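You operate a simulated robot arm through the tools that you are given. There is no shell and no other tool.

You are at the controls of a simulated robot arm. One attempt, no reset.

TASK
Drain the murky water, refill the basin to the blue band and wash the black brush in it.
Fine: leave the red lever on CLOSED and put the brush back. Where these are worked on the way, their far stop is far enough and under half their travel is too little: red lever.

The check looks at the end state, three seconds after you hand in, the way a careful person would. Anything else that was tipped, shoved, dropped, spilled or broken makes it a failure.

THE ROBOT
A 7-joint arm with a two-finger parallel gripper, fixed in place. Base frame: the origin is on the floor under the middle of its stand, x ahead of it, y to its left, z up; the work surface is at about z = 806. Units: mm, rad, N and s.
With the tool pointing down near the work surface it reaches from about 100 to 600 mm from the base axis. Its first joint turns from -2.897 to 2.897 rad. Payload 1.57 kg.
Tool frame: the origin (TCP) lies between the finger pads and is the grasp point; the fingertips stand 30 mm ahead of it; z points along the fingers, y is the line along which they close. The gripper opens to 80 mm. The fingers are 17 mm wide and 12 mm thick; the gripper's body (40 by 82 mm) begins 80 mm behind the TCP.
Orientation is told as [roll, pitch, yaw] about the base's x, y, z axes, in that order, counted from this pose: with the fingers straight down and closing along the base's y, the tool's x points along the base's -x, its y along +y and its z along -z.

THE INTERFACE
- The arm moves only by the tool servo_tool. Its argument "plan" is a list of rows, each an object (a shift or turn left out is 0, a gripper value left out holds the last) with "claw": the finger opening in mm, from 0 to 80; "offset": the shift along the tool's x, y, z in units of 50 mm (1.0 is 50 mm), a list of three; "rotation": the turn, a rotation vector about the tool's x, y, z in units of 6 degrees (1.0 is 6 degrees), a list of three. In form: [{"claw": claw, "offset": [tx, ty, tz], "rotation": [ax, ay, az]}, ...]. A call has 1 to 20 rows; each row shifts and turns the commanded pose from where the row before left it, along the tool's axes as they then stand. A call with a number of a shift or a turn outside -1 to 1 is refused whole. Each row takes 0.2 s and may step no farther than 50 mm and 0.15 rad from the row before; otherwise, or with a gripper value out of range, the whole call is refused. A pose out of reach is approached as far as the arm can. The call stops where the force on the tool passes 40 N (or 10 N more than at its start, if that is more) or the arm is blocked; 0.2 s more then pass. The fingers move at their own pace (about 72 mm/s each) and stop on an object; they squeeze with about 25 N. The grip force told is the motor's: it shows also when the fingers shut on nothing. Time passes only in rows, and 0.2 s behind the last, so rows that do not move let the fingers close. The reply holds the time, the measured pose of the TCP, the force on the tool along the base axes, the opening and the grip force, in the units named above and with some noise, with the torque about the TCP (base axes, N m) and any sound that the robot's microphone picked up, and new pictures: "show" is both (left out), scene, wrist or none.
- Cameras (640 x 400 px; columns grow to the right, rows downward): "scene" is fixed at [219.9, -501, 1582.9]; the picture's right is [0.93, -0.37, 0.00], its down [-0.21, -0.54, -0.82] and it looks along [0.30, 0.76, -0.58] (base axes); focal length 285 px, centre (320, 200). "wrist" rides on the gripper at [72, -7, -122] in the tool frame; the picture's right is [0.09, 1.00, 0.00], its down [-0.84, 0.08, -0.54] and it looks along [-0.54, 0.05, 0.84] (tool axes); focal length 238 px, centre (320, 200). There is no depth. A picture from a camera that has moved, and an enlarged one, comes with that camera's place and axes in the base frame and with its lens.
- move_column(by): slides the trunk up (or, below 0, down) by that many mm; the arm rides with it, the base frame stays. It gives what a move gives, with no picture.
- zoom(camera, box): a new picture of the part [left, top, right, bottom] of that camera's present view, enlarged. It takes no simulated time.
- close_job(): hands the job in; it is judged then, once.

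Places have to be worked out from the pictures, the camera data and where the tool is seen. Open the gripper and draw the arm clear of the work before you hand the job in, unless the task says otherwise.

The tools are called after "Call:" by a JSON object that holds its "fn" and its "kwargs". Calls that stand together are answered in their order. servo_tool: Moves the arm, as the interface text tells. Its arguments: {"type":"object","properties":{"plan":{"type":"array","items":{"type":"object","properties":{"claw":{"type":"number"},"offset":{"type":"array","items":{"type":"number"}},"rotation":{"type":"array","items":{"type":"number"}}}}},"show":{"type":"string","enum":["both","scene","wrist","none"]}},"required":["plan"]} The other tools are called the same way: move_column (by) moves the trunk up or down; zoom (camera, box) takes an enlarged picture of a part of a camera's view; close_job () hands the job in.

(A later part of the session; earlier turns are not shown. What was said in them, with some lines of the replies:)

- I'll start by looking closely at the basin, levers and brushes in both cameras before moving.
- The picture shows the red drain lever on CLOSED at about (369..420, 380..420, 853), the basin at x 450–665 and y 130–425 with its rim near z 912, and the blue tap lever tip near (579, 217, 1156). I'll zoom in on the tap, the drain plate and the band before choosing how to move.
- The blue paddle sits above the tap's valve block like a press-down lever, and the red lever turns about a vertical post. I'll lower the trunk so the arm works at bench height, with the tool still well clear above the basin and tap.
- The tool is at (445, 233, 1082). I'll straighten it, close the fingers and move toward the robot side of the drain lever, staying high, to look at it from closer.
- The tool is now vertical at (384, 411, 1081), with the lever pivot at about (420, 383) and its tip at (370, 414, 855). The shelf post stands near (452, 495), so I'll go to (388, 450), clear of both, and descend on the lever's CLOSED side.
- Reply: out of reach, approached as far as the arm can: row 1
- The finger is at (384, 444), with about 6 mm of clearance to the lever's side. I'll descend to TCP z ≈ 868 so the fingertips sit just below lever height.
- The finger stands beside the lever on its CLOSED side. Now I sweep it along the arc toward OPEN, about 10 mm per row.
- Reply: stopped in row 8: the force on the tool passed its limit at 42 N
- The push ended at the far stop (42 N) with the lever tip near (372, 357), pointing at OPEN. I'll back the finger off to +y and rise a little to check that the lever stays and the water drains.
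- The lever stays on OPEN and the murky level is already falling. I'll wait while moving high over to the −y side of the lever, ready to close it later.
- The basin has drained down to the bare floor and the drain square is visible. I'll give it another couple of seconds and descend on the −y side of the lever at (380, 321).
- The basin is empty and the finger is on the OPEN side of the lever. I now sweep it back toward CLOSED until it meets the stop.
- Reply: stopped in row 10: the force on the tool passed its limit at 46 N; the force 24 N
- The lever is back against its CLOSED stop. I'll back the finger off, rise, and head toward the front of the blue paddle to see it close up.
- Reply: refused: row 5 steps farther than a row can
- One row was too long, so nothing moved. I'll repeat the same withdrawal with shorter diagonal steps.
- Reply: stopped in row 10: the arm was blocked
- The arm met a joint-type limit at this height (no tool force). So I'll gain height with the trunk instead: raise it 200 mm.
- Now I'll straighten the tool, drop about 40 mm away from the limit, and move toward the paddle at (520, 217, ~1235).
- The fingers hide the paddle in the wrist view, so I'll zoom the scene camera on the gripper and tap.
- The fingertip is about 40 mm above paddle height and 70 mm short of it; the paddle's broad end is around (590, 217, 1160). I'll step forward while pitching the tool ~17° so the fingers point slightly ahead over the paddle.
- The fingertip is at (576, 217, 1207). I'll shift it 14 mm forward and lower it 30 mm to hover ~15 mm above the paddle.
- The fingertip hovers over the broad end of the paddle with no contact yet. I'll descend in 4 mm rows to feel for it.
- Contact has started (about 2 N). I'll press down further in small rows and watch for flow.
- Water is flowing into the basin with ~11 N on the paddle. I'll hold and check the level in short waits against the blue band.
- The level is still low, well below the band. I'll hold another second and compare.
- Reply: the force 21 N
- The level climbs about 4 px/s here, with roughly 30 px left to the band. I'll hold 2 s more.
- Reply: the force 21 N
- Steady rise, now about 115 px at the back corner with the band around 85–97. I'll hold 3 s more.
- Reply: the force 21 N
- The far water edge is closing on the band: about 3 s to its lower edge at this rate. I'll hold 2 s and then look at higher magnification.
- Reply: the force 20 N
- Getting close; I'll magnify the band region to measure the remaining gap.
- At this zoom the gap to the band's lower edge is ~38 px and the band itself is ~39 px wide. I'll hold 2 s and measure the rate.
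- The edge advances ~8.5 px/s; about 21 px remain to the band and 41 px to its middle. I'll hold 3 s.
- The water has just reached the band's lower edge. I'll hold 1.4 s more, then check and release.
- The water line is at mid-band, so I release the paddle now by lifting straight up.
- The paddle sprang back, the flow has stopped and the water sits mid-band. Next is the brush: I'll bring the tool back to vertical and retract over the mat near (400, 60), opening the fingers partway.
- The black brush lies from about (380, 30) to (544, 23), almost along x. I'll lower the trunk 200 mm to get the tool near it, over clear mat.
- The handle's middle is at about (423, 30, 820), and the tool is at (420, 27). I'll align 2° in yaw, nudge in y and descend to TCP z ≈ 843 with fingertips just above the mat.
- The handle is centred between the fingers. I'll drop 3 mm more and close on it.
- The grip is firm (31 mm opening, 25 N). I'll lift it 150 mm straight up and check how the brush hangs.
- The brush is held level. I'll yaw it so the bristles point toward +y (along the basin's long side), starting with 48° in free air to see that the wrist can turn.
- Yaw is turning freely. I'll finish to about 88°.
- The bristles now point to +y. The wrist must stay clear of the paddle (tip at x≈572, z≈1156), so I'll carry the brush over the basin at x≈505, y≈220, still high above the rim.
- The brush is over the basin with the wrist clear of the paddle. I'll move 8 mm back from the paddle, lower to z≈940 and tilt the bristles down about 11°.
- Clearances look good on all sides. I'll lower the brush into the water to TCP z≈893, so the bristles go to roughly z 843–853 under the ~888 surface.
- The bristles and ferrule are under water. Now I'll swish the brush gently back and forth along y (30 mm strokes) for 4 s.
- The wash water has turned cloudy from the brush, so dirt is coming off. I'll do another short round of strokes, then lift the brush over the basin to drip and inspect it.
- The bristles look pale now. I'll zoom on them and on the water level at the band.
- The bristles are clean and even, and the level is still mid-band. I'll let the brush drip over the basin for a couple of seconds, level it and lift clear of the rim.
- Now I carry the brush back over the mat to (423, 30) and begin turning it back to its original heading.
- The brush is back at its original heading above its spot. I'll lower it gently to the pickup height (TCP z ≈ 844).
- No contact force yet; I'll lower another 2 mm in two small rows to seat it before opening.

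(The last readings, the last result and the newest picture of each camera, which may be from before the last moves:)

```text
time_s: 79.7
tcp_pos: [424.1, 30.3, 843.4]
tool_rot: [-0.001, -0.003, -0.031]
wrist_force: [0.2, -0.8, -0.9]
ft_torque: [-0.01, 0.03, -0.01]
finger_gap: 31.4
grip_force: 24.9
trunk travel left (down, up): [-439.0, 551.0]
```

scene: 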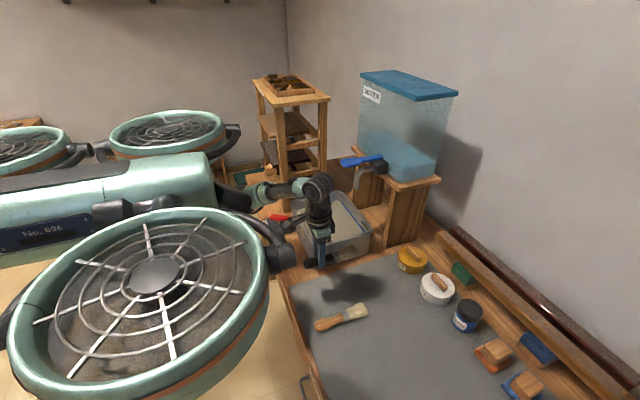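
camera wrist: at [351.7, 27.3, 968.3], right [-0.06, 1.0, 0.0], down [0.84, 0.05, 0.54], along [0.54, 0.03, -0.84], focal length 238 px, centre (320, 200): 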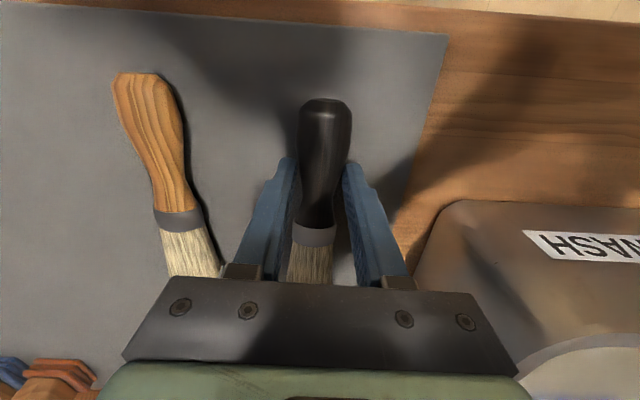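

The tool is at the pickup pose (424, 30, 843.4). I'll open the fingers gradually to 60 mm and leave the brush.

Call:
{"fn": "servo_tool", "kwargs": {"plan": [{"claw": 36}, {"claw": 45}, {"claw": 60}, {"claw": 60}, {"claw": 60}], "show": "wrist"}}

```text
time_s: 80.9
tcp_pos: [424.4, 31.4, 843.3]
tool_rot: [0.001, -0.004, -0.031]
wrist_force: [0.1, 0.0, -0.2]
ft_torque: [-0.02, 0.0, 0.0]
finger_gap: 60.2
grip_force: 0.0
trunk travel left (down, up): [-439.0, 551.0]
camera wrist: at [351.3, 26.7, 966.6], right [-0.06, 1.0, 0.0], down [0.84, 0.05, 0.54], along [0.54, 0.03, -0.84], focal length 238 px, centre (320, 200)
```

wrist: 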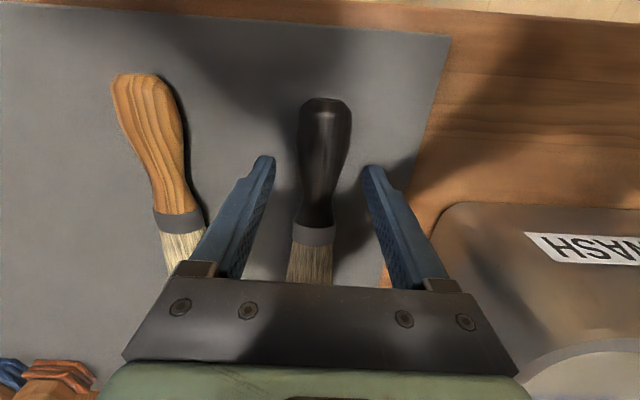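

The brush lies on the mat between the open fingers. I'll rise straight up and draw the arm back clear, then check the whole scene.

Call:
{"fn": "servo_tool", "kwargs": {"plan": [{"offset": [0, 0, -0.5]}, {"offset": [0, 0, -0.9]}, {"offset": [0, 0, -0.9]}, {"offset": [0, 0, -0.9]}, {"offset": [0.6, 0, 0]}, {"offset": [0.6, 0, 0]}, {}], "show": "both"}}

Call:
{"fn": "zoom", "kwargs": {"camera": "scene", "box": [260, 130, 420, 330]}}

Call:
{"fn": "zoom", "kwargs": {"camera": "scene", "box": [280, 230, 400, 340]}}

Call:
{"fn": "zoom", "kwargs": {"camera": "scene", "box": [344, 198, 368, 218]}}

```text
time_s: 82.5
tcp_pos: [361.3, 32.2, 1003.9]
tool_rot: [-0.001, -0.004, -0.032]
wrist_force: [-0.1, -0.1, 0.1]
ft_torque: [0.0, -0.02, 0.02]
finger_gap: 59.8
grip_force: 0.0
trunk travel left (down, up): [-439.0, 551.0]
camera wrist: at [289.4, 28.5, 1127.1], right [-0.06, 1.0, 0.0], down [0.84, 0.05, 0.54], along [0.54, 0.03, -0.84], focal length 238 px, centre (320, 200)
```

scene: 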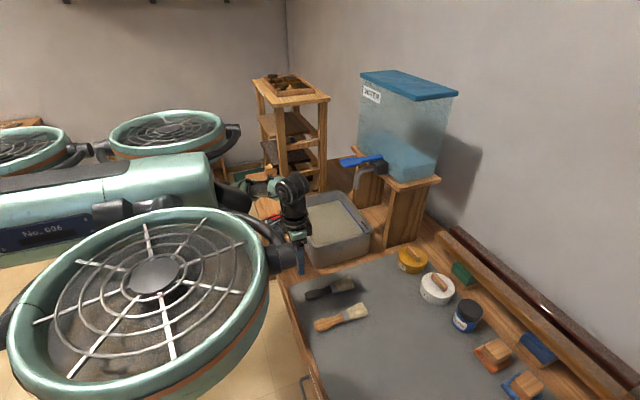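
wrist: 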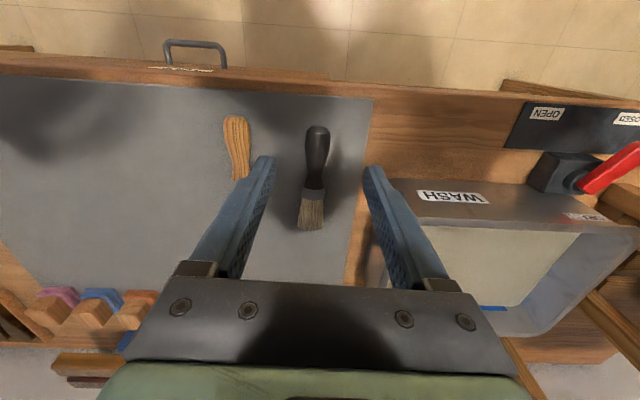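

```text
2.00 times, centred on (340, 230) of scene
camera zoom: at [219.9, -501.0, 1582.9], right [0.93, -0.37, 0.0], down [-0.21, -0.54, -0.82], along [0.3, 0.76, -0.58], focal length 569 px, centre (280, 140)
```

zoom: 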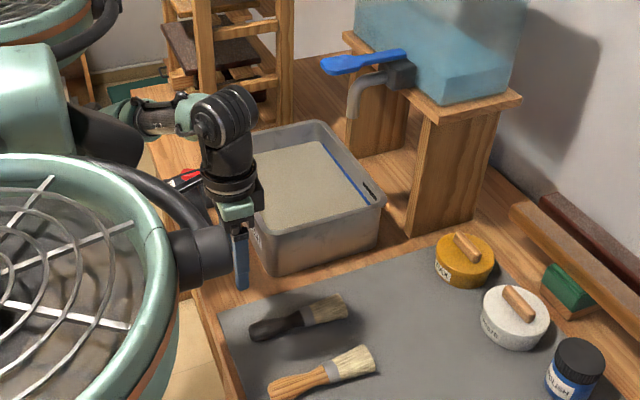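

```text
3.64 times, centred on (340, 285) of scene
camera zoom: at [219.9, -501.0, 1582.9], right [0.93, -0.37, 0.0], down [-0.21, -0.54, -0.82], along [0.3, 0.76, -0.58], focal length 1035 px, centre (247, -109)
```

zoom: 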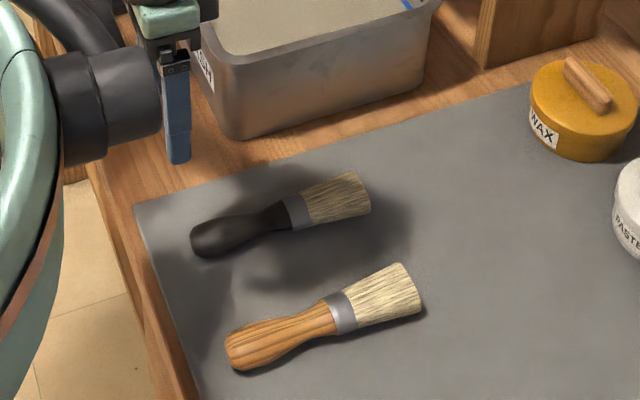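

```text
16.00 times, centred on (356, 208) of scene
camera zoom: at [219.9, -501.0, 1582.9], right [0.93, -0.37, 0.0], down [-0.21, -0.54, -0.82], along [0.3, 0.76, -0.58], focal length 4556 px, centre (-256, 72)
```

zoom: 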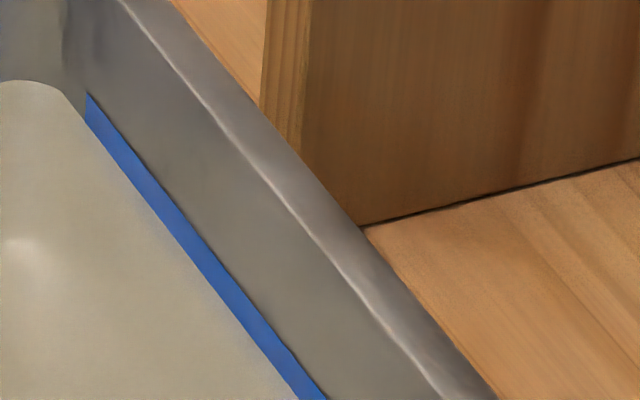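

The level holds at mid-band and the brush is back on its spot, but the arm shades it. I'll open the gripper fully, raise the trunk to clear the work, and then inspect the brush and lever in good light.

Call:
{"fn": "move_column", "kwargs": {"by": 280}}

Call:
{"fn": "servo_tool", "kwargs": {"plan": [{"claw": 80, "offset": [0, 0.8, 0]}, {"claw": 80, "offset": [0, 0.8, 0]}, {"offset": [0, 0.8, 0]}, {"offset": [0, 0.8, 0]}, {}], "show": "both"}}

Call:
{"fn": "zoom", "kwargs": {"camera": "scene", "box": [280, 240, 400, 340]}}

Call:
{"fn": "zoom", "kwargs": {"camera": "scene", "box": [250, 140, 410, 270]}}

```text
time_s: 85.3
tcp_pos: [361.6, 32.9, 1283.8]
tool_rot: [-0.001, -0.003, -0.03]
wrist_force: [-0.1, 0.3, 0.3]
ft_torque: [0.02, 0.0, 0.03]
finger_gap: 60.0
grip_force: 0.1
trunk travel left (down, up): [-719.0, 271.0]
```

```text
time_s: 86.5
tcp_pos: [366.1, 192.0, 1283.5]
tool_rot: [-0.001, -0.003, -0.031]
wrist_force: [0.0, 0.0, -0.9]
ft_torque: [0.01, 0.01, -0.01]
finger_gap: 80.0
grip_force: 0.0
trunk travel left (down, up): [-719.0, 271.0]
camera wrist: at [292.9, 188.2, 1406.8], right [-0.06, 1.0, 0.0], down [0.84, 0.05, 0.54], along [0.54, 0.03, -0.84], focal length 238 px, centre (320, 200)
```

scene: 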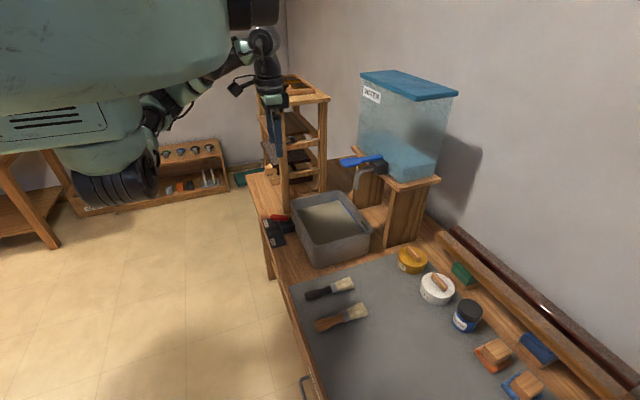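
wrist: 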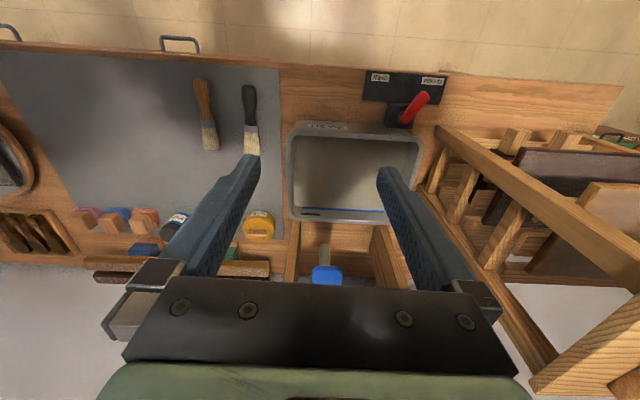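

```text
4.00 times, centred on (340, 290) of scene
camera zoom: at [219.9, -501.0, 1582.9], right [0.93, -0.37, 0.0], down [-0.21, -0.54, -0.82], along [0.3, 0.76, -0.58], focal length 1139 px, centre (240, -160)
```

zoom: 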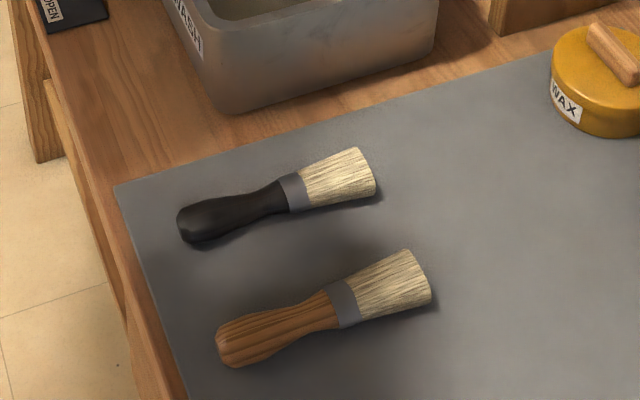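

```text
3.08 times, centred on (330, 205) of scene
camera zoom: at [219.9, -501.0, 1582.9], right [0.93, -0.37, 0.0], down [-0.21, -0.54, -0.82], along [0.3, 0.76, -0.58], focal length 876 px, centre (289, 185)
```

zoom: 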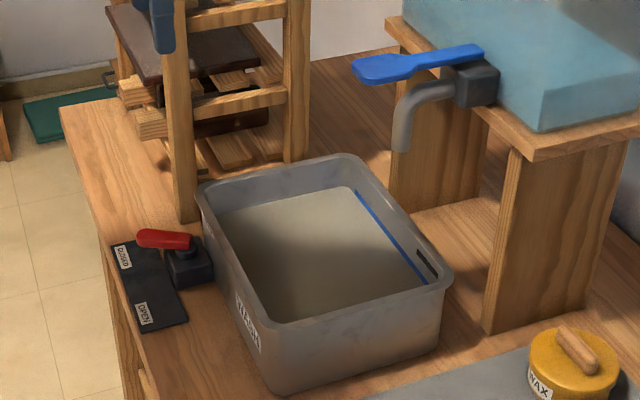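

Everything checks out:
- **Brush:** it is clean and back on its spot.
- **Red lever:** it points at CLOSED.
- **Tap:** the paddle has sprung back and nothing is flowing.
- **Water:** the level is steady within the blue band. The water is cloudy from washing the brush.
- **Arm:** the gripper is open and clear of the work.

I'm handing the job in.

Call:
{"fn": "close_job", "kwargs": {}}

```text
The job is handed in.
```

I drained the murky water, refilled the basin to the blue band and washed the black brush in it. The job is handed in, but I don't have the check's result.

- **Drain:** I pushed the red lever to its OPEN stop until the basin floor was bare, then back to its CLOSED stop. It points at CLOSED now.
- **Refill:** I held the blue tap paddle down until the water reached the middle of the band, then let go. The flow stopped, and the level looked the same about 38 seconds later.
- **Wash:** I dipped the bristles and stroked them back and forth for about 6 seconds. They look clean and pale now. The water in the basin turned cloudy from the dirt, and I left it that way.
- **Brush:** It is back in its original place and direction on the mat.

In the last pictures I saw no spills, and nothing had been knocked or moved. The gripper is open and the arm is clear of the work.
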